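You operate a simulated robot arm through the tools that you are given. There is no shell and no other tool. Be economical: measure what you need, move in short steps, check, and stop when the job is done.

You run a simulated two-armed robot. Do the job below in one go: nothing can be reset, and whatever is moved stays where it is left.

Task
Set the depth to 2 mm, drive the proud pegs flush and put the shoe in the empty cradle.
Fine: lower knob beside the clamp to 2, post in, both palm buttons once, post out again.

The check looks at the end state, three seconds after you hand in, the way a careful person would. Anything else that was tipped, shoved, dropped, spilled or broken makes it a failure.

Robot
Two 7-joint arms with two-finger parallel grippers on one trunk, on a base that drives. Base frame: it is fixed to the floor where the robot stands at the start and does not move with it; the origin is under the middle of the robot, x ahead of it, y to its left, z up. Readings come in mm, rad, newtons and seconds.
The left shoulder is at the start at [60, 143, 926], the right one opposite. With the tool pointing down near the work surface each hand reaches from about 300 to 520 mm from the robot's upright axis, wherever it stands, measured 20 degrees to its own side. Places, roughly: display of the heel press [600, -100, 500]; heel press [1000, 0, 1500]; lower knob beside the clamp [800, -200, 1300]; post of the heel press [700, -100, 900]; seat of the cradle at the end of the ledge [1000, -400, 600]. Payload 1.57 kg a hand.
The TCP of each hand is the grasp point between the finger pads, 30 mm short of the fingertips. In the tool frame z runs along the fingers and y along their closing line. The gripper opens to 110 mm. The fingers are 24 mm wide and 12 mm thick; the gripper's body (48 by 112 mm) begins 78 mm behind the TCP.
Orientation is told as [roll, pitch, yaw] about the base's x, y, z axes, in that order, counted from this pose: with the fingers straight down and closing along the base's y, the tool's x points along the base's -x, its y along +y and its z along -z.

Tools
- The arms move only by the tool drive_tool. It takes "left_deltas", "right_deltas" or both (then of equal length, played together; a hand with none holds still); each is a list of rows, each a list of 7 numbers: the shift along the tool's x, y, z in mm, then the turn, a rotation vector about the tool's x, y, z in rad, then the closure in counts, from 0 (fully open) to 255 (shut). In form: [[dx, dy, dz, wx, wy, wz, fingers], ...]. A call has 1 to 20 rows; each row shifts and turns the commanded pose from where the row before left it, along the tool's axes as they then stand. A row lasts 0.2 s, in which the tool goes at most 50 mm and 0.15 rad; a call with a longer step from one row to the next is refused whole, and so is a gripper value outside its range. A pose out of reach is approached as far as the arm can. The call stops where the force on the tool passes 50 N (or 10 N more than at its start, if that is more) or the arm is blocked; 0.2 s more then pass. The fingers move at their own pace (about 45 mm/s each) and stop on an object; they squeeze with about 39 N. The grip force told is the motor's: it shows also when the fingers shut on nothing. Time passes only in rows, and 0.2 s behind the last, so rows that do not move let the fingers close. It gives the time, the measured TCP pose, the force on the tool (base axes), the opening and the grip force at its end, in the units of the frame above (readings bear some noise), with the torque about the TCP (base axes, N m) and any sound that the robot's microphone picked up.
- Cameras (640 x 400 px; columns grow to the right, rows downward): "scene" is now at [48.3, -20.2, 1543.3]; the picture's right is [-0.26, -0.97, 0.00], its down [-0.66, 0.18, -0.73] and it looks along [0.71, -0.19, -0.68] (base axes); focal length 267 px, centre (320, 200). "left" rides on the left gripper at [70, -16, -141] in its tool frame; the picture's right is [0.23, 0.97, 0.00], its down [-0.86, 0.20, -0.48] and it looks along [-0.47, 0.11, 0.88] (tool axes); focal length 222 px, centre (320, 200). "right" rides on the right gripper at [70, 16, -141] in its tool frame; the picture's right is [-0.23, 0.97, 0.00], its down [-0.85, -0.20, -0.48] and it looks along [-0.47, -0.11, 0.88] (tool axes); focal length 222 px, centre (320, 200). There is no depth. A picture from a camera that has moved, and an enlarged one, comes with that camera's place and axes in the base frame and with its lens.
- snapshot(camera): a new picture of that camera. The clock stands still meanwhile.
- slide_trunk(by): slides the trunk up (or, below 0, down) by that many mm; the arms and the scene camera ride with it, the base frame stays. It gives what a move gives, with no picture.
- steer(legs): drives the robot by 1 to 6 legs, each [ahead, left, turn to the left] in mm, mm and rad, along the robot's own axes; the way and the turn of a leg run together, so that a leg with both is an arc; at most 1500 mm and 3.142 rad a leg. The arms and the cameras ride along, it lands a little off, and it stops where it bumps. It gives what a move gives.
- pan_tilt(pan, tilt): turns the head with the scene camera to pan (to the left, within 1.501 rad either way) and tilt (down, from -0.506 to 1.204), counted from straight ahead of the robot. It gives what a move gives.
- close_up(camera, box): a new picture of the part [left, top, right, bottom] of that camera's present view, enlarged. The clock stands still meanwhile.
- finish_job(): hands the job in; it is judged then, once.

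Go step by step. Nothing tells you exact positions but the pictures and the camera data: compare them with the known pose of the tool, close in by small moves and look again before you grip or let go. The budget is 120 turns and 108 pictures, counting those below and the enlarged ones. Unless the task says otherwise, let go and move clear before handing in, and close with one line.

The tools are called after "Call:" as a command line: name --argument value ..., lists and objects as JSON in quotes. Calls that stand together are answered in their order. drive_tool: Moves the arms, as the interface text tells. Its arguments: {"type":"object","properties":{"left_deltas":{"type":"array"},"right_deltas":{"type":"array"}},"required":[]} The other tools are called the same way: slide_trunk (by) slides the trunk up or down; steer (legs) drives the base; pan_tilt (pan, tilt) turns the head that bears the scene camera; snapshot (camera) takes a picture; close_up (camera, box) takes an enlarged picture of a part of a camera's view; finish_job () hands the job in.

At the start:

```text
time: 0.0
left_tool_pos: [448.7, 103.1, 999.5]
left_orientation: [-0.001, -0.001, -0.002]
left_contact_force: [0.3, -0.7, -0.2]
left_ft_torque: [0.03, -0.02, 0.02]
left_finger_gap: 109.8
left_gripper_force: 0.0
right_tool_pos: [441.9, -295.2, 999.4]
right_orientation: [-0.001, -0.001, -0.001]
right_contact_force: [0.9, -0.4, 0.1]
right_ft_torque: [-0.04, -0.02, 0.03]
right_finger_gap: 110.1
right_gripper_force: 0.1
trunk travel left (down, up): [-525.0, 65.0]
robot x, y, heading: [-0.5, -3.4, 0.002]
head pan, tilt: [-0.265, 0.752]
```

scene: 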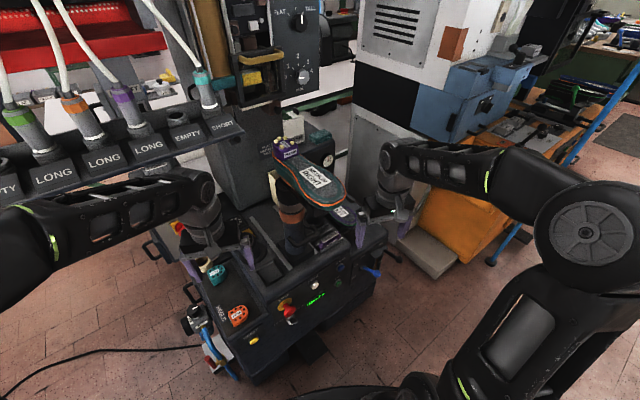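
right: 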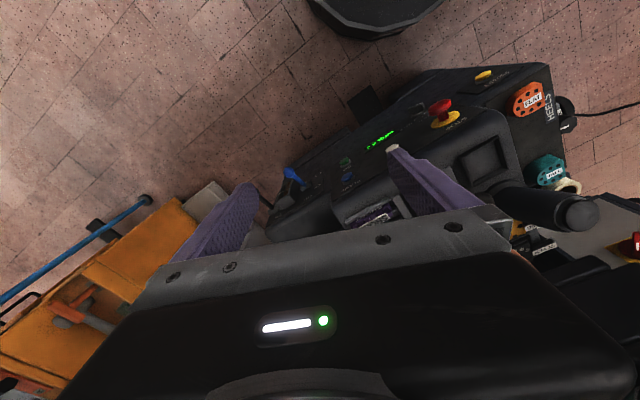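
left: 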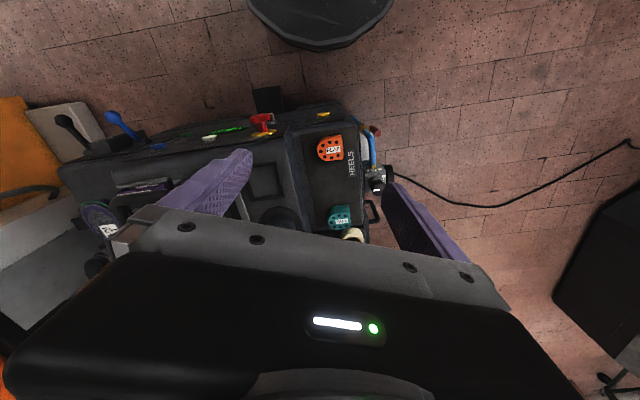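

I see a heel press ahead with a shoe on its post, knobs on a panel above and behind it, and a control panel in front. I'll look closer before moving anything.

Call:
close_up --camera "scene" --box '[160, 180, 400, 370]'

Call:
close_up --camera "scene" --box '[200, 0, 360, 110]'

Call:
close_up --camera "scene" --box '[240, 90, 400, 220]'

Call:
pan_tilt --pan -0.1 --tilt 0.2

Call:
snapshot --camera "scene"

```text
2.11 times, centred on (280, 275) of scene
camera zoom: at [48.3, -20.2, 1543.3], right [-0.26, -0.97, 0.0], down [-0.66, 0.18, -0.73], along [0.71, -0.19, -0.68], focal length 562 px, centre (404, 42)
```

zoom: 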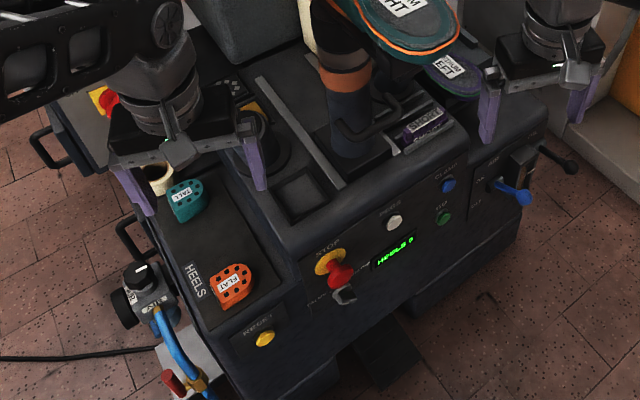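

```text
3.64 times, centred on (280, 55) of scene
camera zoom: at [48.3, -20.2, 1543.3], right [-0.26, -0.97, 0.0], down [-0.66, 0.18, -0.73], along [0.71, -0.19, -0.68], focal length 970 px, centre (466, 727)
```

zoom: 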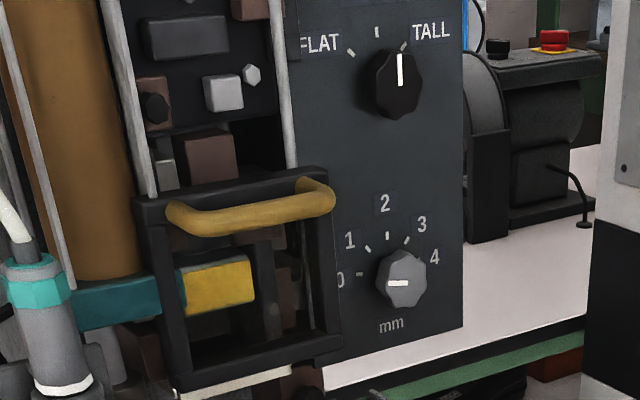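

```text
3.08 times, centred on (320, 155) of scene
camera zoom: at [48.3, -20.2, 1543.3], right [-0.26, -0.97, 0.0], down [-0.66, 0.18, -0.73], along [0.71, -0.19, -0.68], focal length 821 px, centre (320, 338)
```

zoom: 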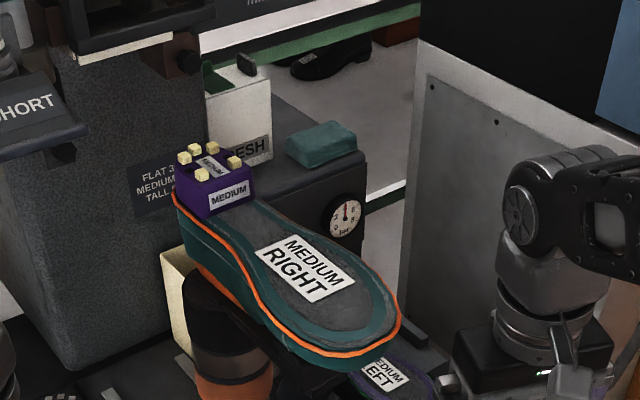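

```text
time: 1.0
left_tool_pos: [449.6, 104.5, 1000.4]
left_orientation: [0.0, -0.001, 0.0]
left_contact_force: [0.1, -0.6, -0.4]
left_ft_torque: [-0.01, 0.0, -0.04]
left_finger_gap: 110.1
left_gripper_force: 0.0
right_tool_pos: [442.0, -294.4, 999.5]
right_orientation: [0.002, 0.0, -0.001]
right_contact_force: [0.4, 0.0, -0.2]
right_ft_torque: [-0.03, 0.0, -0.05]
right_finger_gap: 110.0
right_gripper_force: 0.0
trunk travel left (down, up): [-525.0, 65.0]
robot x, y, heading: [1.4, 3.5, -0.0]
head pan, tilt: [-0.099, 0.201]
```

```text
101 pictures are left
camera scene: at [61.1, -7.8, 1593.0], right [-0.1, -0.99, 0.0], down [-0.2, 0.02, -0.98], along [0.97, -0.1, -0.2], focal length 267 px, centre (320, 200)
```

scene: 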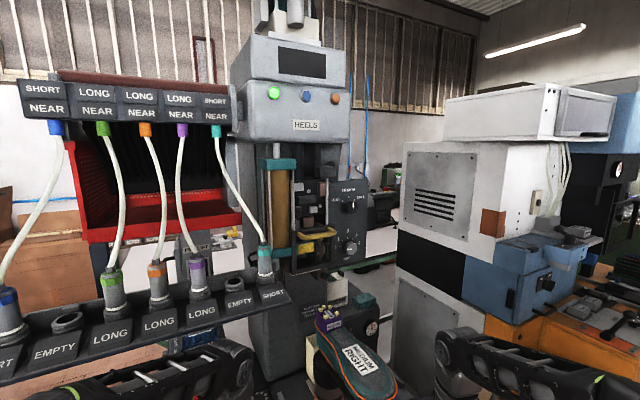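

Call:
close_up --camera "scene" --box '[220, 30, 400, 150]'

Call:
close_up --camera "scene" --box '[290, 160, 390, 260]'

Call:
close_up --camera "scene" --box '[260, 270, 440, 400]'

Call:
pan_tilt --pan -0.5 --tilt 0.75

Call:
snapshot --camera "scene"

```text
3.33 times, centred on (310, 90) of scene
camera zoom: at [61.1, -7.8, 1593.0], right [-0.1, -0.99, 0.0], down [-0.2, 0.02, -0.98], along [0.97, -0.1, -0.2], focal length 889 px, centre (353, 567)
```

zoom: 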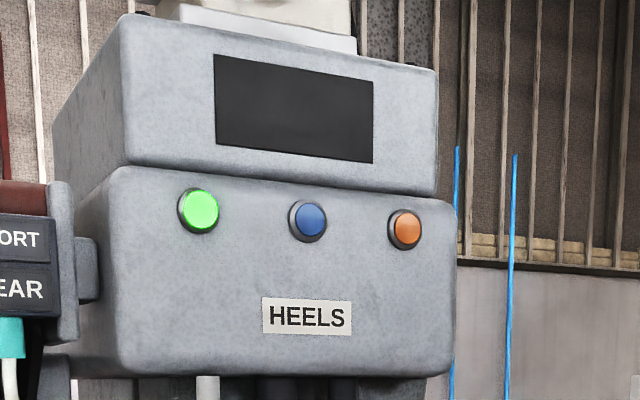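

```text
4.00 times, centred on (340, 210) of scene
camera zoom: at [61.1, -7.8, 1593.0], right [-0.1, -0.99, 0.0], down [-0.2, 0.02, -0.98], along [0.97, -0.1, -0.2], focal length 1067 px, centre (240, 160)
```

zoom: 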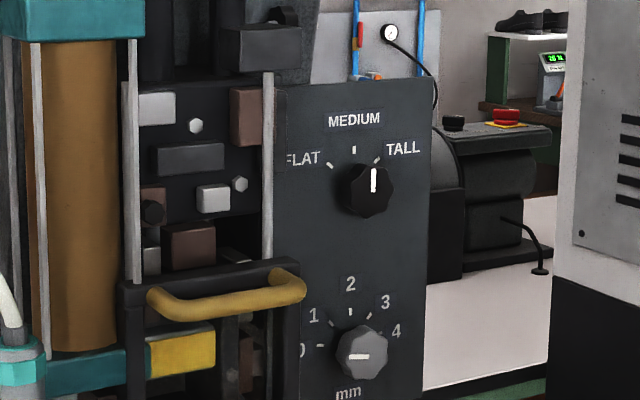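

```text
3.08 times, centred on (350, 335) of scene
camera zoom: at [61.1, -7.8, 1593.0], right [-0.1, -0.99, 0.0], down [-0.2, 0.02, -0.98], along [0.97, -0.1, -0.2], focal length 821 px, centre (228, -215)
```

zoom: 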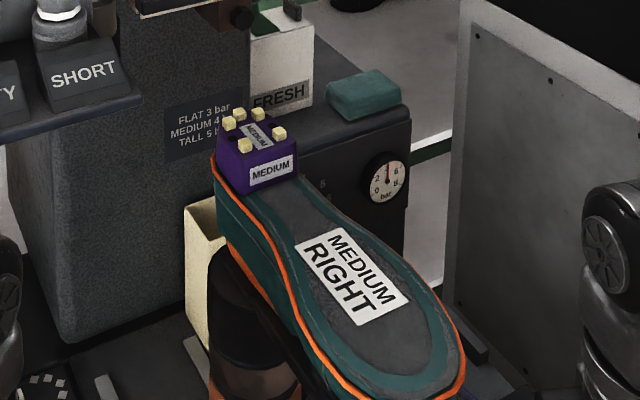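

```text
time: 1.9
left_tool_pos: [449.7, 104.0, 1001.0]
left_orientation: [0.001, 0.001, 0.0]
left_contact_force: [-0.1, -0.1, 0.7]
left_ft_torque: [0.01, -0.05, 0.03]
left_finger_gap: 110.1
left_gripper_force: 0.0
right_tool_pos: [443.1, -295.3, 999.7]
right_orientation: [0.0, -0.001, 0.0]
right_contact_force: [0.0, 0.2, -0.7]
right_ft_torque: [0.03, -0.01, 0.0]
right_finger_gap: 110.0
right_gripper_force: 0.0
trunk travel left (down, up): [-525.0, 65.0]
robot x, y, heading: [2.8, 0.0, 0.001]
head pan, tilt: [-0.499, 0.75]
```

```text
97 pictures are left
camera scene: at [41.2, -38.2, 1543.5], right [-0.48, -0.88, 0.0], down [-0.6, 0.33, -0.73], along [0.64, -0.35, -0.68], focal length 267 px, centre (320, 200)
```

scene: 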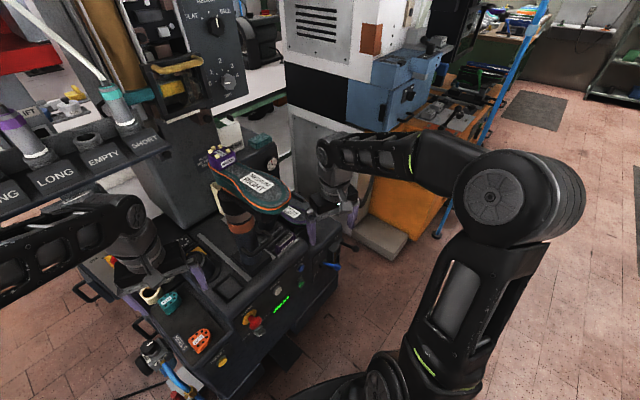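

Call:
close_up --camera "scene" --box '[200, 210, 350, 310]'

Call:
close_up --camera "right" --box '[260, 60, 620, 280]'

Call:
close_up --camera "left" --box '[40, 60, 400, 280]'

Call:
close_up --camera "scene" --box '[190, 110, 320, 210]'

```text
4.00 times, centred on (275, 260) of scene
camera zoom: at [41.2, -38.2, 1543.5], right [-0.48, -0.88, 0.0], down [-0.6, 0.33, -0.73], along [0.64, -0.35, -0.68], focal length 1067 px, centre (500, -40)
```

zoom: 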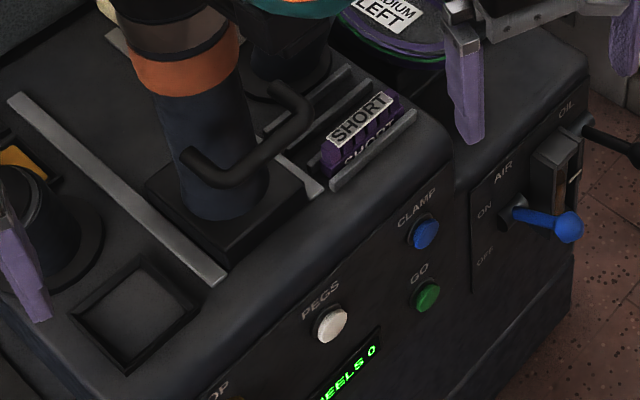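

```text
1.78 times, centred on (440, 170) of right
camera zoom: at [373.8, -279.0, 1141.1], right [0.23, 0.97, 0.0], down [0.85, -0.2, 0.48], along [0.47, -0.11, -0.88], focal length 395 px, centre (107, 253)
```

zoom: 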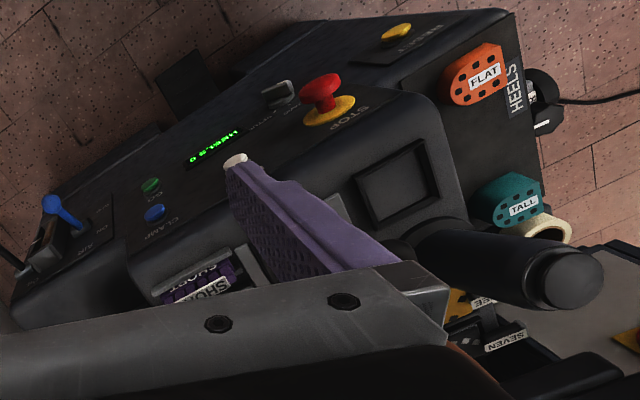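

```text
1.78 times, centred on (220, 170) of left
camera zoom: at [379.4, 88.0, 1141.5], right [-0.23, 0.97, 0.0], down [0.86, 0.2, 0.48], along [0.47, 0.11, -0.88], focal length 395 px, centre (498, 253)
```

zoom: 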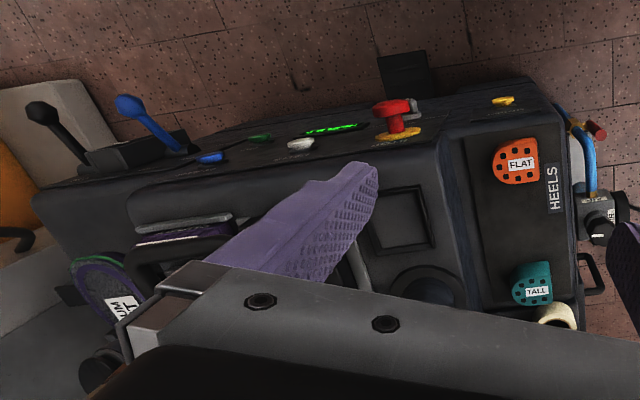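

```text
4.00 times, centred on (255, 160) of scene
camera zoom: at [41.2, -38.2, 1543.5], right [-0.48, -0.88, 0.0], down [-0.6, 0.33, -0.73], along [0.64, -0.35, -0.68], focal length 1067 px, centre (580, 360)
```

zoom: 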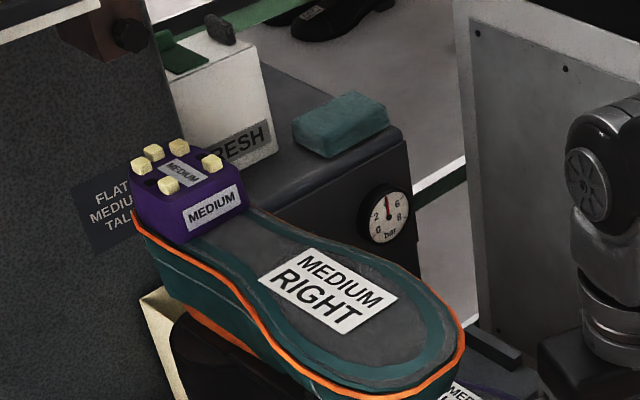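

The arms block much of the view. I'll spread them sideways and look over the press for the palm buttons and the cradle.

Call:
drive_tool --left_deltas '[[0, 40, 0, 0, 0, 0, 0], [0, 40, 0, 0, 0, 0, 0], [20, 40, 0, 0, 0, 0, 0], [20, 40, 0, 0, 0, 0, 0], [20, 40, 0, 0, 0, 0, 0], [20, 40, 0, 0, 0, 0, 0], [20, 0, 0, 0, 0, 0, 0]]' --right_deltas '[[0, -40, 0, 0, 0, 0, 0], [0, -40, 0, 0, 0, 0, 0], [20, -40, 0, 0, 0, 0, 0], [20, -40, 0, 0, 0, 0, 0], [20, -40, 0, 0, 0, 0, 0], [20, 0, 0, 0, 0, 0, 0], [20, 0, 0, 0, 0, 0, 0]]'

Call:
pan_tilt --pan -0.15 --tilt 0.7

Call:
snapshot --camera "scene"

```text
time: 3.5
left_tool_pos: [347.9, 344.7, 999.3]
left_orientation: [0.0, -0.001, -0.001]
left_contact_force: [0.2, 0.2, 0.3]
left_ft_torque: [-0.02, -0.05, 0.02]
left_finger_gap: 109.8
left_gripper_force: 0.1
right_tool_pos: [340.9, -495.4, 1000.5]
right_orientation: [-0.001, 0.0, -0.001]
right_contact_force: [-0.2, 0.3, -0.7]
right_ft_torque: [0.04, 0.0, -0.01]
right_finger_gap: 109.9
right_gripper_force: 0.3
trunk travel left (down, up): [-525.0, 65.0]
robot x, y, heading: [-0.5, 2.6, -0.001]
head pan, tilt: [-0.499, 0.75]
```

```text
time: 4.4
left_tool_pos: [347.8, 344.9, 997.5]
left_orientation: [0.001, 0.001, 0.001]
left_contact_force: [0.1, 0.9, 0.8]
left_ft_torque: [0.02, -0.01, -0.04]
left_finger_gap: 110.1
left_gripper_force: 0.1
right_tool_pos: [342.9, -494.9, 1000.8]
right_orientation: [0.0, -0.001, 0.0]
right_contact_force: [0.6, 0.1, 0.5]
right_ft_torque: [0.01, 0.04, 0.0]
right_finger_gap: 110.0
right_gripper_force: 0.1
trunk travel left (down, up): [-525.0, 65.0]
robot x, y, heading: [1.6, -0.5, 0.004]
head pan, tilt: [-0.15, 0.7]
```

```text
92 pictures are left
camera scene: at [52.2, -11.3, 1547.7], right [-0.15, -0.99, 0.0], down [-0.64, 0.1, -0.76], along [0.76, -0.12, -0.64], focal length 267 px, centre (320, 200)
```

scene: 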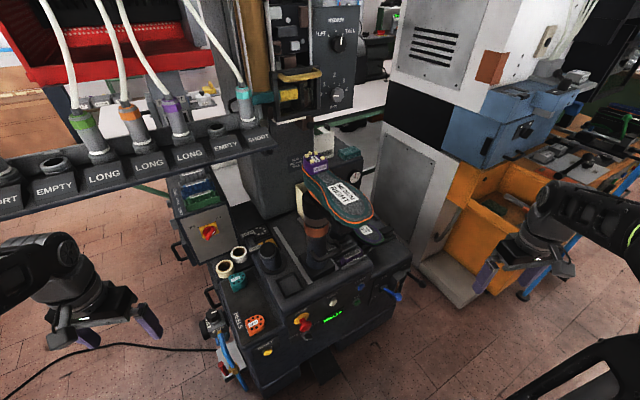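

Call:
close_up --camera "scene" --box '[160, 160, 320, 260]'

Call:
close_up --camera "scene" --box '[200, 240, 320, 380]'

Call:
close_up --camera "scene" --box '[270, 220, 420, 330]'

Call:
close_up --camera "scene" --box '[270, 130, 400, 240]'

```text
4.00 times, centred on (240, 210) of scene
camera zoom: at [52.2, -11.3, 1547.7], right [-0.15, -0.99, 0.0], down [-0.64, 0.1, -0.76], along [0.76, -0.12, -0.64], focal length 1067 px, centre (640, 160)
```

zoom: 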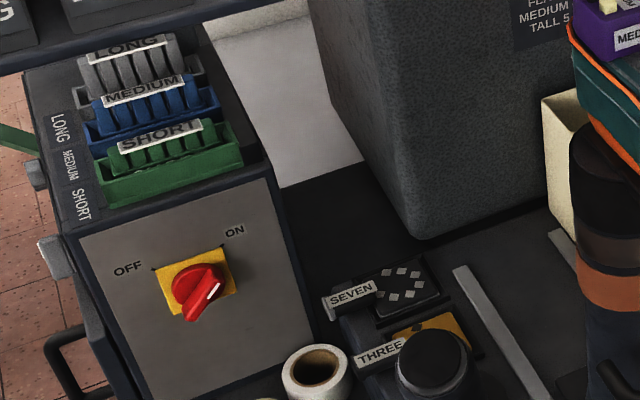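

```text
2.86 times, centred on (260, 310) of scene
camera zoom: at [52.2, -11.3, 1547.7], right [-0.15, -0.99, 0.0], down [-0.64, 0.1, -0.76], along [0.76, -0.12, -0.64], focal length 762 px, centre (491, -114)
```

zoom: 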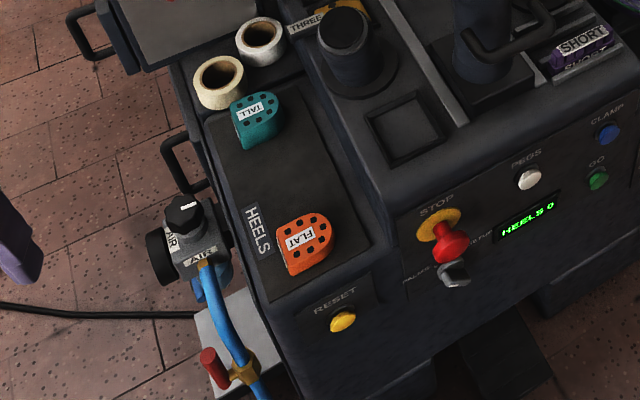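

```text
3.64 times, centred on (345, 275) of scene
camera zoom: at [52.2, -11.3, 1547.7], right [-0.15, -0.99, 0.0], down [-0.64, 0.1, -0.76], along [0.76, -0.12, -0.64], focal length 970 px, centre (229, -73)
```

zoom: 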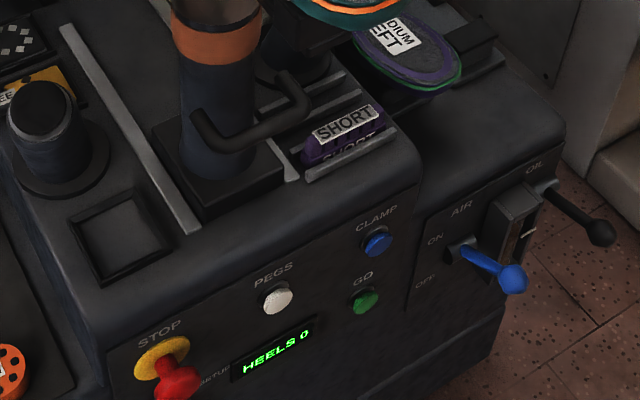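

```text
3.64 times, centred on (335, 185) of scene
camera zoom: at [52.2, -11.3, 1547.7], right [-0.15, -0.99, 0.0], down [-0.64, 0.1, -0.76], along [0.76, -0.12, -0.64], focal length 970 px, centre (266, 254)
```

zoom: 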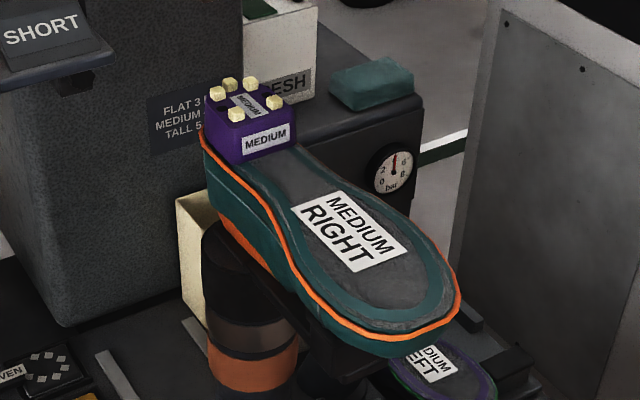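

Call:
close_up --camera "scene" --box '[280, 300, 350, 345]'

Call:
close_up --camera "scene" --box '[330, 210, 420, 270]'

Call:
close_up --camera "right" --box '[320, 60, 640, 260]'

```text
8.89 times, centred on (315, 322) of scene
camera zoom: at [52.2, -11.3, 1547.7], right [-0.15, -0.99, 0.0], down [-0.64, 0.1, -0.76], along [0.76, -0.12, -0.64], focal length 2372 px, centre (364, -889)
```

zoom: 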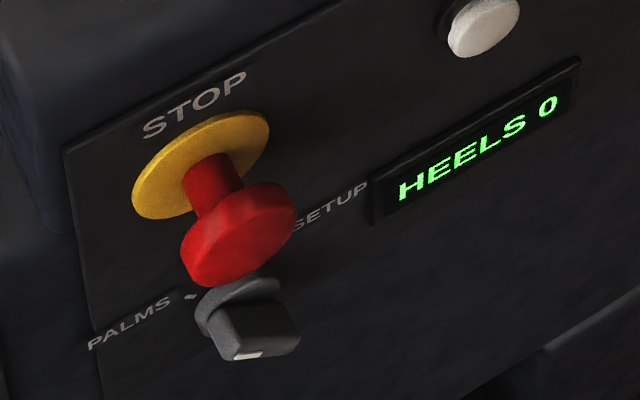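

```text
6.67 times, centred on (375, 240) of scene
camera zoom: at [52.2, -11.3, 1547.7], right [-0.15, -0.99, 0.0], down [-0.64, 0.1, -0.76], along [0.76, -0.12, -0.64], focal length 1779 px, centre (-47, -67)
```

zoom: 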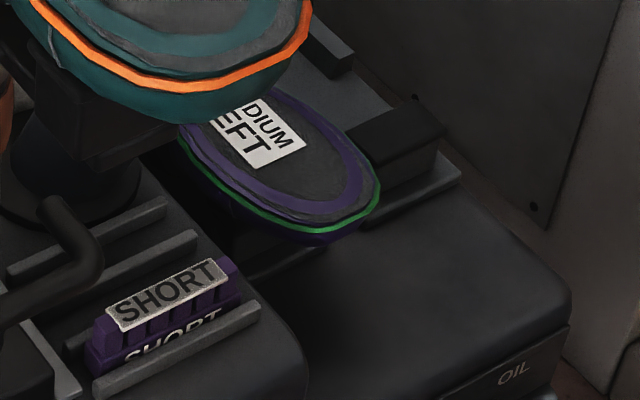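

```text
2.00 times, centred on (480, 160) of right
camera zoom: at [273.6, -479.4, 1141.3], right [0.23, 0.97, 0.0], down [0.86, -0.2, 0.48], along [0.47, -0.11, -0.88], focal length 444 px, centre (0, 280)
```

zoom: 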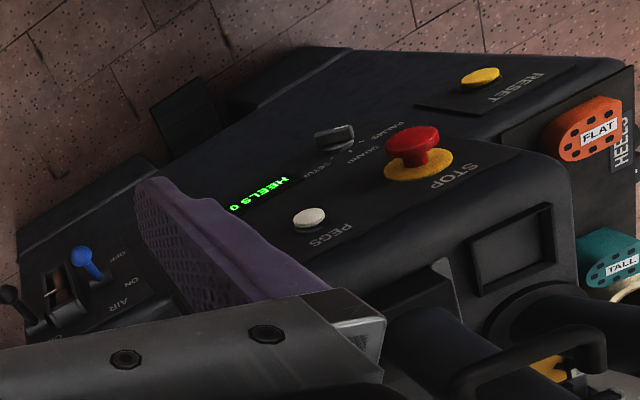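

The press layout is clear: the lower knob (about [880,-192,1261]) sits at 0, the heel pegs stand proud at about [720,-100,1140], and black palm buttons sit either side of the post. I'll drive a little closer and raise the trunk to reach the knob.

Call:
steer --legs '[[150, 0, 0]]'

Call:
slide_trunk --by 60

Call:
pan_tilt --pan -0.35 --tilt 0.55

Call:
snapshot --camera "scene"

```text
time: 5.5
left_tool_pos: [413.5, 341.5, 986.2]
left_orientation: [-0.013, 0.038, 0.015]
left_contact_force: [1.4, 0.4, 0.3]
left_ft_torque: [0.0, 0.06, -0.02]
left_finger_gap: 110.0
left_gripper_force: 0.1
right_tool_pos: [434.6, -493.7, 1000.1]
right_orientation: [0.001, -0.001, 0.01]
right_contact_force: [1.1, -0.1, -0.8]
right_ft_torque: [-0.01, 0.04, 0.01]
right_finger_gap: 109.9
right_gripper_force: 0.0
trunk travel left (down, up): [-525.0, 65.0]
robot x, y, heading: [87.7, -4.1, 0.015]
head pan, tilt: [-0.15, 0.7]
stopped in leg 1: the robot was blocked; the commanded pose is now the measured one
```

```text
time: 6.4
left_tool_pos: [366.8, 309.9, 1011.7]
left_orientation: [-0.054, 0.173, -0.036]
left_contact_force: [0.7, -1.3, 0.0]
left_ft_torque: [0.11, 0.01, -0.02]
left_finger_gap: 110.0
left_gripper_force: 0.0
right_tool_pos: [435.4, -497.0, 1060.5]
right_orientation: [0.005, 0.0, 0.01]
right_contact_force: [0.0, -0.8, -0.8]
right_ft_torque: [0.09, -0.01, -0.03]
right_finger_gap: 110.0
right_gripper_force: 0.1
trunk travel left (down, up): [-583.0, 7.0]
robot x, y, heading: [88.1, -2.4, 0.013]
head pan, tilt: [-0.15, 0.7]
stopped: the arm was blocked; the commanded pose is now the measured one
```

```text
time: 7.2
left_tool_pos: [368.1, 316.4, 1006.0]
left_orientation: [-0.058, 0.173, -0.037]
left_contact_force: [0.2, 0.0, 0.1]
left_ft_torque: [0.01, 0.01, 0.01]
left_finger_gap: 109.7
left_gripper_force: 0.0
right_tool_pos: [436.8, -492.7, 1058.4]
right_orientation: [-0.001, -0.001, 0.012]
right_contact_force: [0.2, 0.2, 1.1]
right_ft_torque: [0.0, 0.01, -0.02]
right_finger_gap: 110.1
right_gripper_force: 0.1
trunk travel left (down, up): [-583.0, 7.0]
robot x, y, heading: [88.2, 0.3, 0.007]
head pan, tilt: [-0.351, 0.55]
```

```text
84 pictures are left
camera scene: at [142.6, -28.4, 1618.5], right [-0.33, -0.94, 0.0], down [-0.49, 0.17, -0.85], along [0.8, -0.28, -0.52], focal length 267 px, centre (320, 200)
```

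scene: 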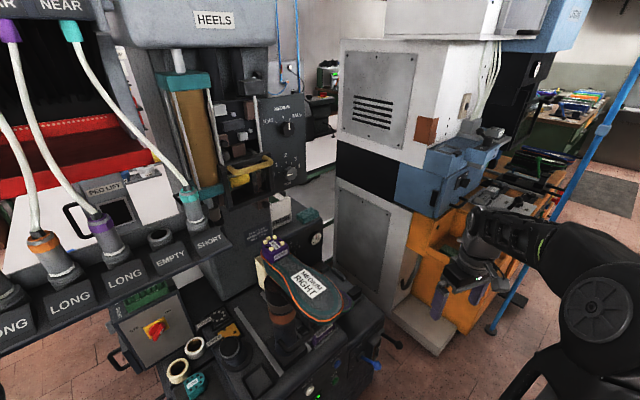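

The left arm touched the hose rack on the left and was blocked. I'll look there before going on.

Call:
pan_tilt --pan 0.6 --tilt 0.6

Call:
snapshot --camera "scene"

```text
time: 8.4
left_tool_pos: [367.5, 316.1, 1005.6]
left_orientation: [-0.058, 0.172, -0.037]
left_contact_force: [-0.2, 0.3, 0.2]
left_ft_torque: [0.02, 0.01, 0.0]
left_finger_gap: 110.2
left_gripper_force: 0.0
right_tool_pos: [437.4, -492.3, 1058.3]
right_orientation: [0.0, 0.0, 0.011]
right_contact_force: [-0.6, -0.2, 0.2]
right_ft_torque: [0.01, -0.03, -0.02]
right_finger_gap: 109.9
right_gripper_force: 0.0
trunk travel left (down, up): [-583.0, 7.0]
robot x, y, heading: [90.2, -0.6, 0.01]
head pan, tilt: [0.6, 0.6]
```

```text
83 pictures are left
camera scene: at [130.6, 52.0, 1613.9], right [0.57, -0.82, 0.0], down [-0.46, -0.32, -0.83], along [0.68, 0.47, -0.56], focal length 267 px, centre (320, 200)
```

scene: 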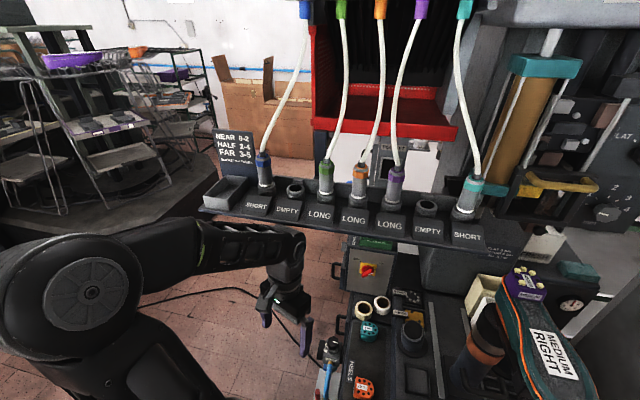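

Nothing looks displaced; the left forearm sits under the hose rail. I'll bring the left hand down and back, out of contact.

Call:
drive_tool --left_deltas '[[20, 0, 20, 0, 0, 0, 0], [30, 0, 30, 0, 0, 0, 0], [10, 0, 45, 0, 0, 0, 0], [0, 0, 45, 0, 0, 0, 0], [0, 0, 45, 0, 0, 0, 0], [0, 0, 45, 0, 0, 0, 0], [0, 0, 0, 0, 0, 0, 0]]'

Call:
steer --legs '[[50, 0, -0.01]]'

Call:
snapshot --camera "scene"

```text
time: 10.0
left_tool_pos: [296.8, 327.4, 791.7]
left_orientation: [-0.059, 0.173, -0.035]
left_contact_force: [0.1, -1.1, -0.6]
left_ft_torque: [-0.02, -0.03, 0.02]
left_finger_gap: 110.0
left_gripper_force: 0.1
left hand out of reach, approached as far as the arm can: row 2, 3, 4
right_tool_pos: [437.1, -491.5, 1058.0]
right_orientation: [-0.001, -0.001, 0.012]
right_contact_force: [0.4, -0.8, -0.1]
right_ft_torque: [-0.02, 0.02, -0.02]
right_finger_gap: 109.9
right_gripper_force: 0.1
trunk travel left (down, up): [-583.0, 7.0]
robot x, y, heading: [86.4, 0.6, 0.013]
head pan, tilt: [0.6, 0.6]
```

```text
time: 10.9
left_tool_pos: [352.7, 325.5, 790.7]
left_orientation: [-0.057, 0.174, -0.047]
left_contact_force: [0.5, 0.3, 0.0]
left_ft_torque: [-0.02, 0.05, -0.02]
left_finger_gap: 109.9
left_gripper_force: 0.0
right_tool_pos: [484.7, -494.6, 1058.2]
right_orientation: [0.002, 0.001, -0.001]
right_contact_force: [0.4, 0.5, 0.2]
right_ft_torque: [0.0, 0.03, -0.01]
right_finger_gap: 110.0
right_gripper_force: 0.1
trunk travel left (down, up): [-583.0, 7.0]
robot x, y, heading: [140.6, 1.4, 0.001]
head pan, tilt: [0.6, 0.6]
```

```text
82 pictures are left
camera scene: at [184.3, 51.9, 1613.8], right [0.57, -0.82, 0.0], down [-0.47, -0.32, -0.82], along [0.68, 0.47, -0.57], focal length 267 px, centre (320, 200)
```

scene: 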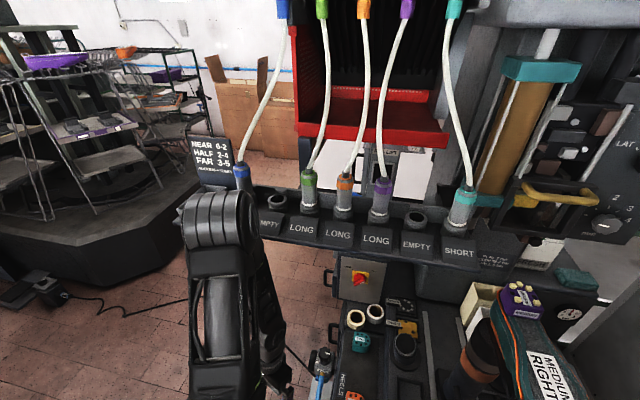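

Call:
close_up --camera "scene" --box '[470, 170, 640, 280]'

Call:
drive_tool --right_deltas '[[0, 0, -40, 0, 0, 0, 110], [0, 0, -40, 0, 0, 0, 110], [0, 0, -40, 0, 0, 0, 110], [0, 0, -40, 0, 0, 0, 110], [0, 0, -40, 0, 0, 0, 110], [0, 0, 0, 0, -0.143, 0, 110], [0, 0, 0, 0, -0.143, 0, 110], [0, 0, 0, 0, -0.143, 0, 110], [0, 0, 0, 0, -0.143, 0, 110], [0, 0, 0, 0, -0.143, 0, 110], [0, 0, 0, 0, -0.143, 0, 110], [0, 0, 0, 0, -0.143, 0, 110], [0, 0, 0, 0, -0.143, 0, 110], [0, 0, 0, 0, -0.143, 0, 110], [0, 0, 0, 0, -0.143, 0, 110], [0, 0, 0, 0, -0.141, 0, 110]]'

Call:
pan_tilt --pan -0.35 --tilt 0.45

Call:
snapshot --camera "scene"

```text
3.64 times, centred on (555, 225) of scene
camera zoom: at [184.3, 51.9, 1613.8], right [0.57, -0.82, 0.0], down [-0.47, -0.32, -0.82], along [0.68, 0.47, -0.57], focal length 970 px, centre (-534, 109)
```

zoom: 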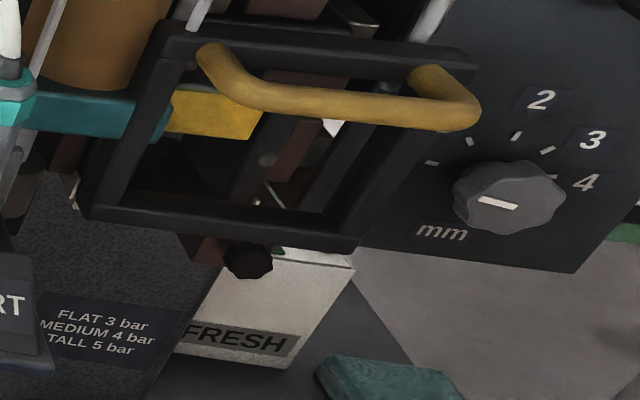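

```text
time: 14.3
left_tool_pos: [352.3, 325.8, 793.3]
left_orientation: [-0.059, 0.173, -0.048]
left_contact_force: [0.9, -0.1, -0.3]
left_ft_torque: [-0.02, -0.02, -0.03]
left_finger_gap: 110.0
left_gripper_force: 0.0
right_tool_pos: [485.1, -499.9, 1167.2]
right_orientation: [2.832, -1.569, -2.833]
right_contact_force: [0.2, 0.1, -0.3]
right_ft_torque: [-0.01, -0.02, 0.01]
right_finger_gap: 62.8
right_gripper_force: 0.2
right hand out of reach, approached as far as the arm can: row 3, 4, 5
trunk travel left (down, up): [-583.0, 7.0]
robot x, y, heading: [137.9, -1.8, -0.003]
head pan, tilt: [0.6, 0.6]
```

```text
time: 15.5
left_tool_pos: [352.2, 326.5, 792.9]
left_orientation: [-0.058, 0.173, -0.047]
left_contact_force: [-0.7, 0.1, -0.5]
left_ft_torque: [-0.02, -0.01, -0.05]
left_finger_gap: 110.0
left_gripper_force: 0.0
right_tool_pos: [483.7, -499.5, 1167.8]
right_orientation: [-0.291, -1.569, 0.291]
right_contact_force: [-1.1, -1.2, -0.8]
right_ft_torque: [-0.02, 0.0, 0.01]
right_finger_gap: 62.7
right_gripper_force: 0.0
trunk travel left (down, up): [-583.0, 7.0]
robot x, y, heading: [139.3, 2.3, -0.004]
head pan, tilt: [-0.351, 0.45]
```

```text
80 pictures are left
camera scene: at [195.2, -29.5, 1627.4], right [-0.34, -0.94, 0.0], down [-0.41, 0.15, -0.9], along [0.85, -0.31, -0.44], focal length 267 px, centre (320, 200)
```

scene: 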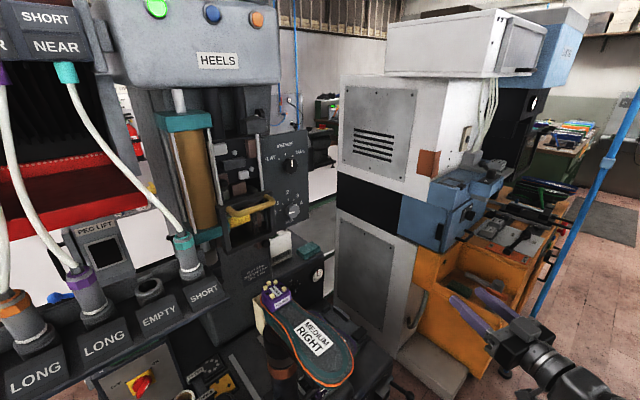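

The hand now points forward. My refined knob position is about [876,-197,1256], so I'll bring the hand in front of it, rolled -45°, and check with the wrist camera.

Call:
drive_tool --right_deltas '[[-30, 0, 40, 0, 0, 0, 110], [-30, 0, 40, 0, 0, 0, 110], [-30, 0, 40, 0, 0, 0, 110], [0, 43, 15, 0, 0, 0, 110], [0, 43, 15, 0, 0, 0, 110], [0, 43, 15, 0, 0, 0, 110], [0, 43, 15, 0, 0, 0, 110], [0, 43, 15, 0, 0, 0, 110], [0, 43, 15, 0, 0, 0, 110], [0, 43, 15, 0, 0, 0, 110], [0, 0, 0, 0, 0, -0.131, 110], [0, 0, 0, 0, 0, -0.131, 110], [0, 0, 0, 0, 0, -0.131, 110], [0, 0, 0, 0, 0, -0.131, 110], [0, 0, 0, 0, 0, -0.131, 110], [0, 0, 0, 0, 0, -0.13, 110], [0, 0, 0, 0, 0, 0, 110]]'

Call:
snapshot --camera "right"

Call:
snapshot --camera "scene"

```text
time: 19.1
left_tool_pos: [352.5, 325.3, 792.4]
left_orientation: [-0.058, 0.173, -0.048]
left_contact_force: [0.1, 1.0, -0.2]
left_ft_torque: [0.01, 0.02, 0.01]
left_finger_gap: 110.1
left_gripper_force: 0.1
right_tool_pos: [710.8, -196.2, 1256.2]
right_orientation: [-1.571, -0.785, 1.572]
right_contact_force: [-0.9, 0.2, 0.8]
right_ft_torque: [0.02, -0.02, 0.03]
right_finger_gap: 62.9
right_gripper_force: 0.1
trunk travel left (down, up): [-583.0, 7.0]
robot x, y, heading: [141.7, 1.3, 0.0]
head pan, tilt: [-0.351, 0.45]
```

```text
79 pictures are left
camera right: at [569.8, -235.6, 1196.0], right [0.0, 0.85, -0.53], down [-0.48, 0.46, 0.74], along [0.88, 0.25, 0.41], focal length 222 px, centre (320, 200)
```

right: 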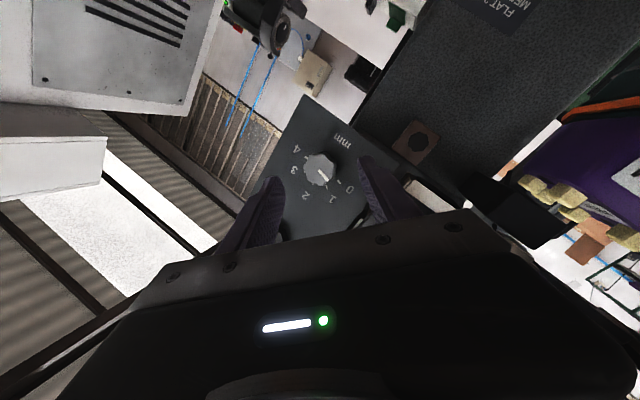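

```text
78 pictures are left
camera scene: at [195.2, -29.6, 1627.5], right [-0.34, -0.94, 0.0], down [-0.41, 0.15, -0.9], along [0.85, -0.31, -0.44], focal length 267 px, centre (320, 200)
```

scene: 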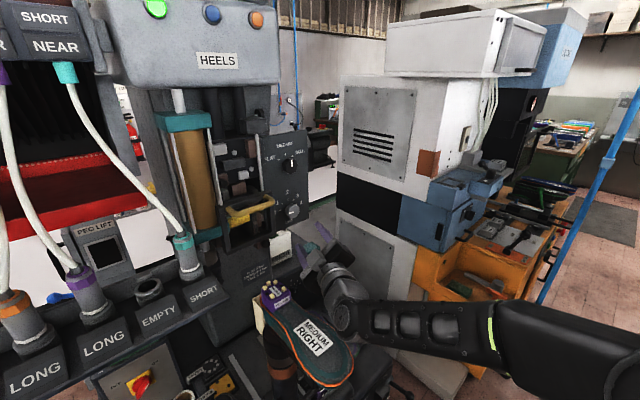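

The wrist view shows the knob nearer than I thought: combining views gives about [826,-182,1281]. I'll take enlarged views to refine that.

Call:
close_up --camera "right" --box '[240, 80, 400, 260]'

Call:
close_up --camera "scene" --box '[220, 150, 360, 300]'

```text
2.22 times, centred on (320, 170) of right
camera zoom: at [569.8, -235.6, 1196.0], right [0.0, 0.85, -0.53], down [-0.48, 0.46, 0.74], along [0.88, 0.25, 0.41], focal length 494 px, centre (320, 267)
```

zoom: 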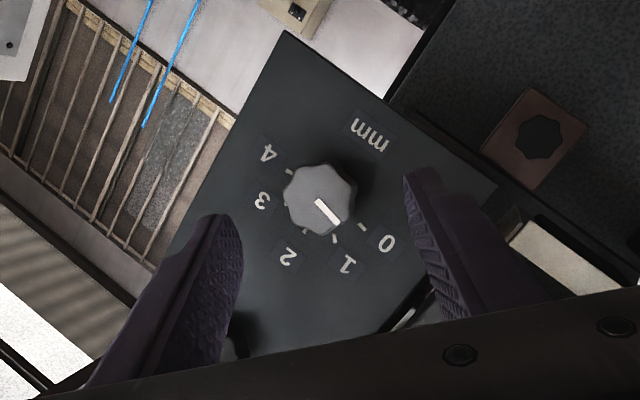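

```text
2.67 times, centred on (290, 225) of scene
camera zoom: at [195.2, -29.6, 1627.5], right [-0.34, -0.94, 0.0], down [-0.41, 0.15, -0.9], along [0.85, -0.31, -0.44], focal length 712 px, centre (400, 133)
```

zoom: 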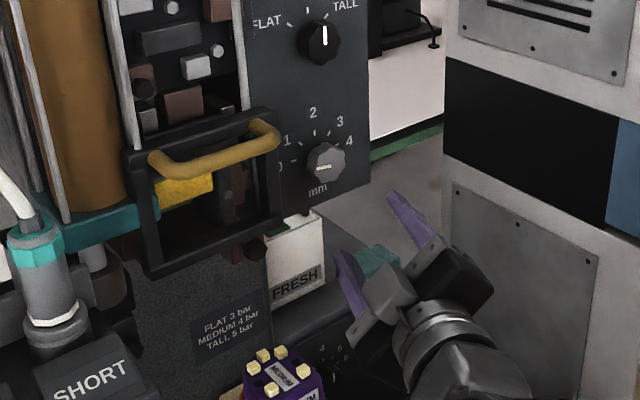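

The machine is yawed about 0.4 rad to the left relative to the base frame: its inward direction is about (0.92, 0.38). I'll back out the hand and re-stand the robot squarely in front of the post.

Call:
drive_tool --right_deltas '[[0, 0, -38, 0, 0, 0, 110], [0, 0, -38, 0, 0, 0, 110], [0, 0, -38, 0, 0, 0, 110], [0, 0, -38, 0, 0, 0, 110], [0, 0, -38, 0, 0, 0, 110], [0, 0, -38, 0, 0, 0, 110], [28, -28, 0, 0, 0, 0, 110], [28, -28, 0, 0, 0, 0, 110], [28, -28, 0, 0, 0, 0, 110], [28, -28, 0, 0, 0, 0, 110], [28, -28, 0, 0, 0, 0, 110]]'

Call:
steer --legs '[[-100, 0, 0], [0, -291, 0], [0, 0, 0.39], [173, -79, 0]]'

Call:
pan_tilt --pan 0 --tilt 0.7

Call:
snapshot --camera "scene"

```text
time: 21.5
left_tool_pos: [351.7, 326.3, 792.7]
left_orientation: [-0.056, 0.173, -0.048]
left_contact_force: [-0.7, 0.1, -1.1]
left_ft_torque: [0.04, 0.0, 0.01]
left_finger_gap: 110.0
left_gripper_force: 0.0
right_tool_pos: [574.3, -396.1, 1350.3]
right_orientation: [-1.57, -0.785, 1.572]
right_contact_force: [-0.4, 0.2, -0.2]
right_ft_torque: [-0.04, 0.02, 0.0]
right_finger_gap: 63.0
right_gripper_force: 0.0
right hand out of reach, approached as far as the arm can: row 2, 3, 4, 5, 6
trunk travel left (down, up): [-583.0, 7.0]
robot x, y, heading: [141.5, 0.9, -0.002]
head pan, tilt: [-0.351, 0.45]
```

```text
time: 26.7
left_tool_pos: [287.8, 76.3, 793.2]
left_orientation: [-0.059, 0.171, 0.335]
left_contact_force: [-0.3, 0.2, 0.3]
left_ft_torque: [0.02, -0.01, -0.02]
left_finger_gap: 110.3
left_gripper_force: 0.1
right_tool_pos: [761.0, -509.4, 1353.1]
right_orientation: [-1.574, -0.785, 1.953]
right_contact_force: [-0.4, -0.7, 0.5]
right_ft_torque: [-0.05, -0.02, 0.0]
right_finger_gap: 62.9
right_gripper_force: 0.1
trunk travel left (down, up): [-583.0, 7.0]
robot x, y, heading: [215.3, -303.8, 0.379]
head pan, tilt: [-0.351, 0.45]
stopped in leg 4: the robot was blocked; the commanded pose is now the measured one
```

```text
time: 27.5
left_tool_pos: [290.2, 76.8, 792.7]
left_orientation: [-0.058, 0.174, 0.334]
left_contact_force: [-0.6, -0.1, 0.5]
left_ft_torque: [-0.03, -0.03, -0.03]
left_finger_gap: 109.9
left_gripper_force: 0.0
right_tool_pos: [764.7, -509.6, 1352.9]
right_orientation: [-1.571, -0.786, 1.951]
right_contact_force: [-0.5, 0.1, 0.2]
right_ft_torque: [-0.01, -0.01, 0.0]
right_finger_gap: 62.3
right_gripper_force: 0.1
trunk travel left (down, up): [-583.0, 7.0]
robot x, y, heading: [217.8, -304.1, 0.384]
head pan, tilt: [0.0, 0.7]
```

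```text
75 pictures are left
camera scene: at [263.8, -281.6, 1605.4], right [0.37, -0.93, 0.0], down [-0.6, -0.24, -0.77], along [0.71, 0.28, -0.64], focal length 267 px, centre (320, 200)
```

scene: 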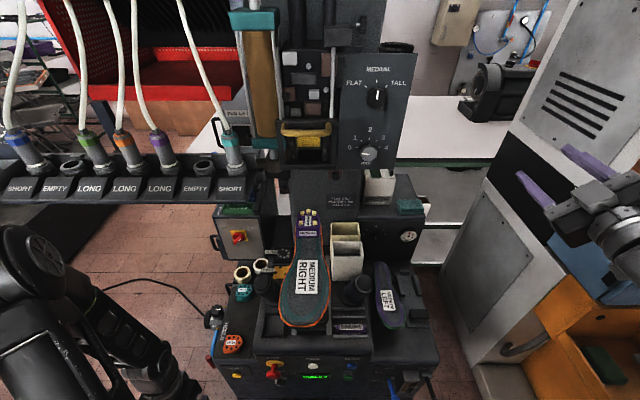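

Now I'm squared to the machine. The drive stopped a little early, so I'll check what was touched at the floor and read the layout in detail.

Call:
close_up --camera "scene" --box '[210, 190, 450, 400]'

Call:
close_up --camera "scene" --box '[260, 40, 440, 220]'

Call:
pan_tilt --pan 0 --tilt 1.2

Call:
snapshot --camera "scene"

```text
1.90 times, centred on (330, 295) of scene
camera zoom: at [263.8, -281.6, 1605.4], right [0.37, -0.93, 0.0], down [-0.6, -0.24, -0.77], along [0.71, 0.28, -0.64], focal length 508 px, centre (301, 19)
```

zoom: 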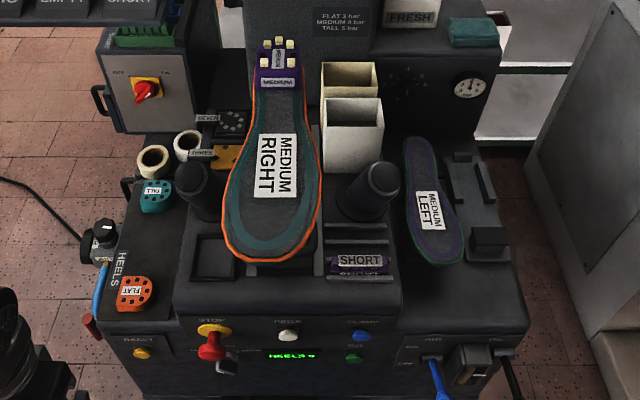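

```text
2.22 times, centred on (350, 130) of scene
camera zoom: at [263.8, -281.6, 1605.4], right [0.37, -0.93, 0.0], down [-0.6, -0.24, -0.77], along [0.71, 0.28, -0.64], focal length 593 px, centre (253, 356)
```

zoom: 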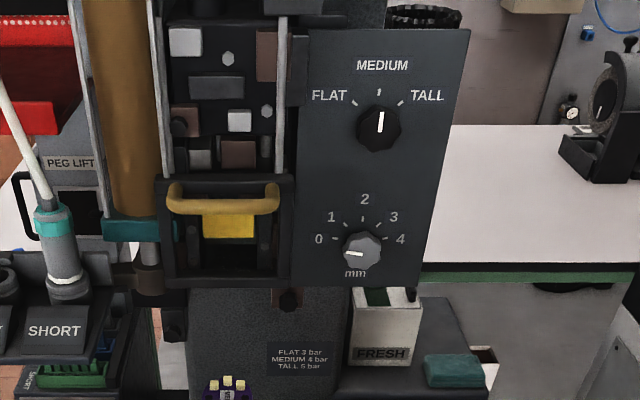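

```text
time: 28.4
left_tool_pos: [291.2, 79.0, 792.8]
left_orientation: [-0.056, 0.174, 0.334]
left_contact_force: [-0.2, -0.2, 1.0]
left_ft_torque: [-0.03, 0.01, -0.01]
left_finger_gap: 110.0
left_gripper_force: 0.0
right_tool_pos: [764.3, -506.6, 1352.5]
right_orientation: [-1.571, -0.787, 1.953]
right_contact_force: [0.0, 0.0, 0.1]
right_ft_torque: [-0.02, 0.01, 0.01]
right_finger_gap: 62.5
right_gripper_force: 0.1
trunk travel left (down, up): [-583.0, 7.0]
robot x, y, heading: [217.3, -304.3, 0.375]
head pan, tilt: [0.0, 1.201]
```

```text
72 pictures are left
camera scene: at [237.7, -290.9, 1569.3], right [0.37, -0.93, 0.0], down [-0.86, -0.35, -0.36], along [0.34, 0.14, -0.93], focal length 267 px, centre (320, 200)
```

scene: 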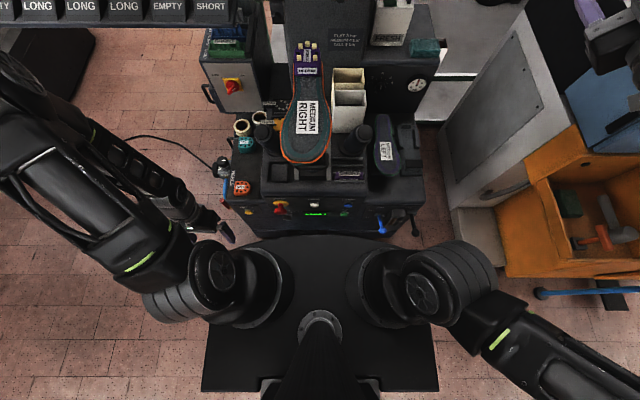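

The upper knob is actually on MEDIUM and the lower one on 0; the squared view agrees on [826,-182,1281] for the lower knob. The empty cradle is just right of the LEFT shoe. Next I'll bring the right hand 120 mm in front of the knob.

Call:
drive_tool --right_deltas '[[-21, 35.6, 8.3, 0, 0, 0, 110], [-21, 35.6, 8.3, 0, 0, 0, 110], [-21, 35.6, 8.3, 0, 0, 0, 110], [-21, 35.6, 8.3, 0, 0, 0, 110], [-21, 35.6, 8.3, 0, 0, 0, 110], [-21, 35.6, 8.3, 0, 0, 0, 110], [-21, 35.6, 8.3, 0, 0, 0, 110], [0, 0, 0, 0, 0, 0, 110]]'

Call:
close_up --camera "right" --box '[220, 80, 420, 260]'

Call:
pan_tilt --pan 0 --tilt 0.5

Call:
close_up --camera "scene" --box '[260, 130, 460, 290]'

```text
time: 30.2
left_tool_pos: [290.0, 78.1, 792.2]
left_orientation: [-0.057, 0.173, 0.334]
left_contact_force: [0.9, 0.1, 0.2]
left_ft_torque: [0.05, -0.01, 0.01]
left_finger_gap: 110.0
left_gripper_force: 0.0
right_tool_pos: [725.1, -223.7, 1290.6]
right_orientation: [-1.57, -0.787, 1.952]
right_contact_force: [-0.6, 0.6, -0.5]
right_ft_torque: [-0.01, 0.04, 0.03]
right_finger_gap: 62.7
right_gripper_force: 0.1
right hand out of reach, approached as far as the arm can: row 4, 5
trunk travel left (down, up): [-583.0, 7.0]
robot x, y, heading: [216.5, -302.4, 0.381]
head pan, tilt: [0.0, 1.201]
```

```text
2.22 times, centred on (320, 170) of right
camera zoom: at [608.6, -311.5, 1229.6], right [-0.32, 0.79, -0.53], down [-0.62, 0.25, 0.75], along [0.72, 0.56, 0.41], focal length 494 px, centre (320, 267)
```

zoom: 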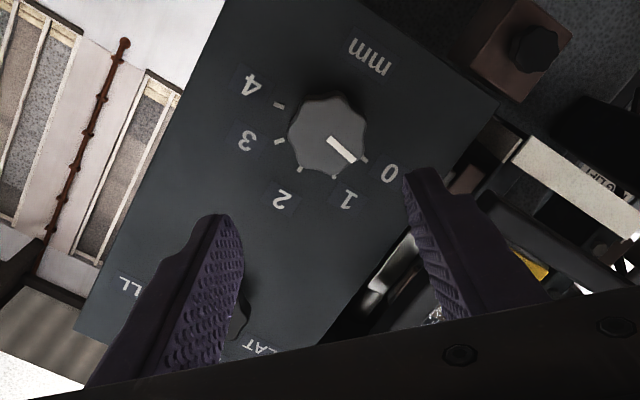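

```text
time: 31.3
left_tool_pos: [291.0, 77.1, 792.6]
left_orientation: [-0.056, 0.172, 0.335]
left_contact_force: [0.1, -0.4, 0.6]
left_ft_torque: [-0.02, 0.01, 0.0]
left_finger_gap: 110.1
left_gripper_force: 0.2
right_tool_pos: [724.5, -223.6, 1290.9]
right_orientation: [-1.571, -0.784, 1.952]
right_contact_force: [-0.2, -0.1, -0.5]
right_ft_torque: [-0.02, 0.0, 0.01]
right_finger_gap: 62.6
right_gripper_force: 0.0
trunk travel left (down, up): [-583.0, 7.0]
robot x, y, heading: [214.4, -302.5, 0.382]
head pan, tilt: [0.0, 0.499]
```

```text
2.50 times, centred on (360, 210) of scene
camera zoom: at [270.0, -278.3, 1622.9], right [0.37, -0.93, 0.0], down [-0.44, -0.18, -0.88], along [0.81, 0.33, -0.48], focal length 667 px, centre (220, 175)
```

zoom: 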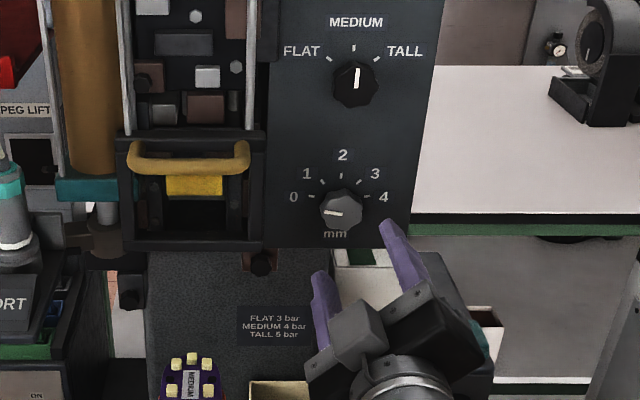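

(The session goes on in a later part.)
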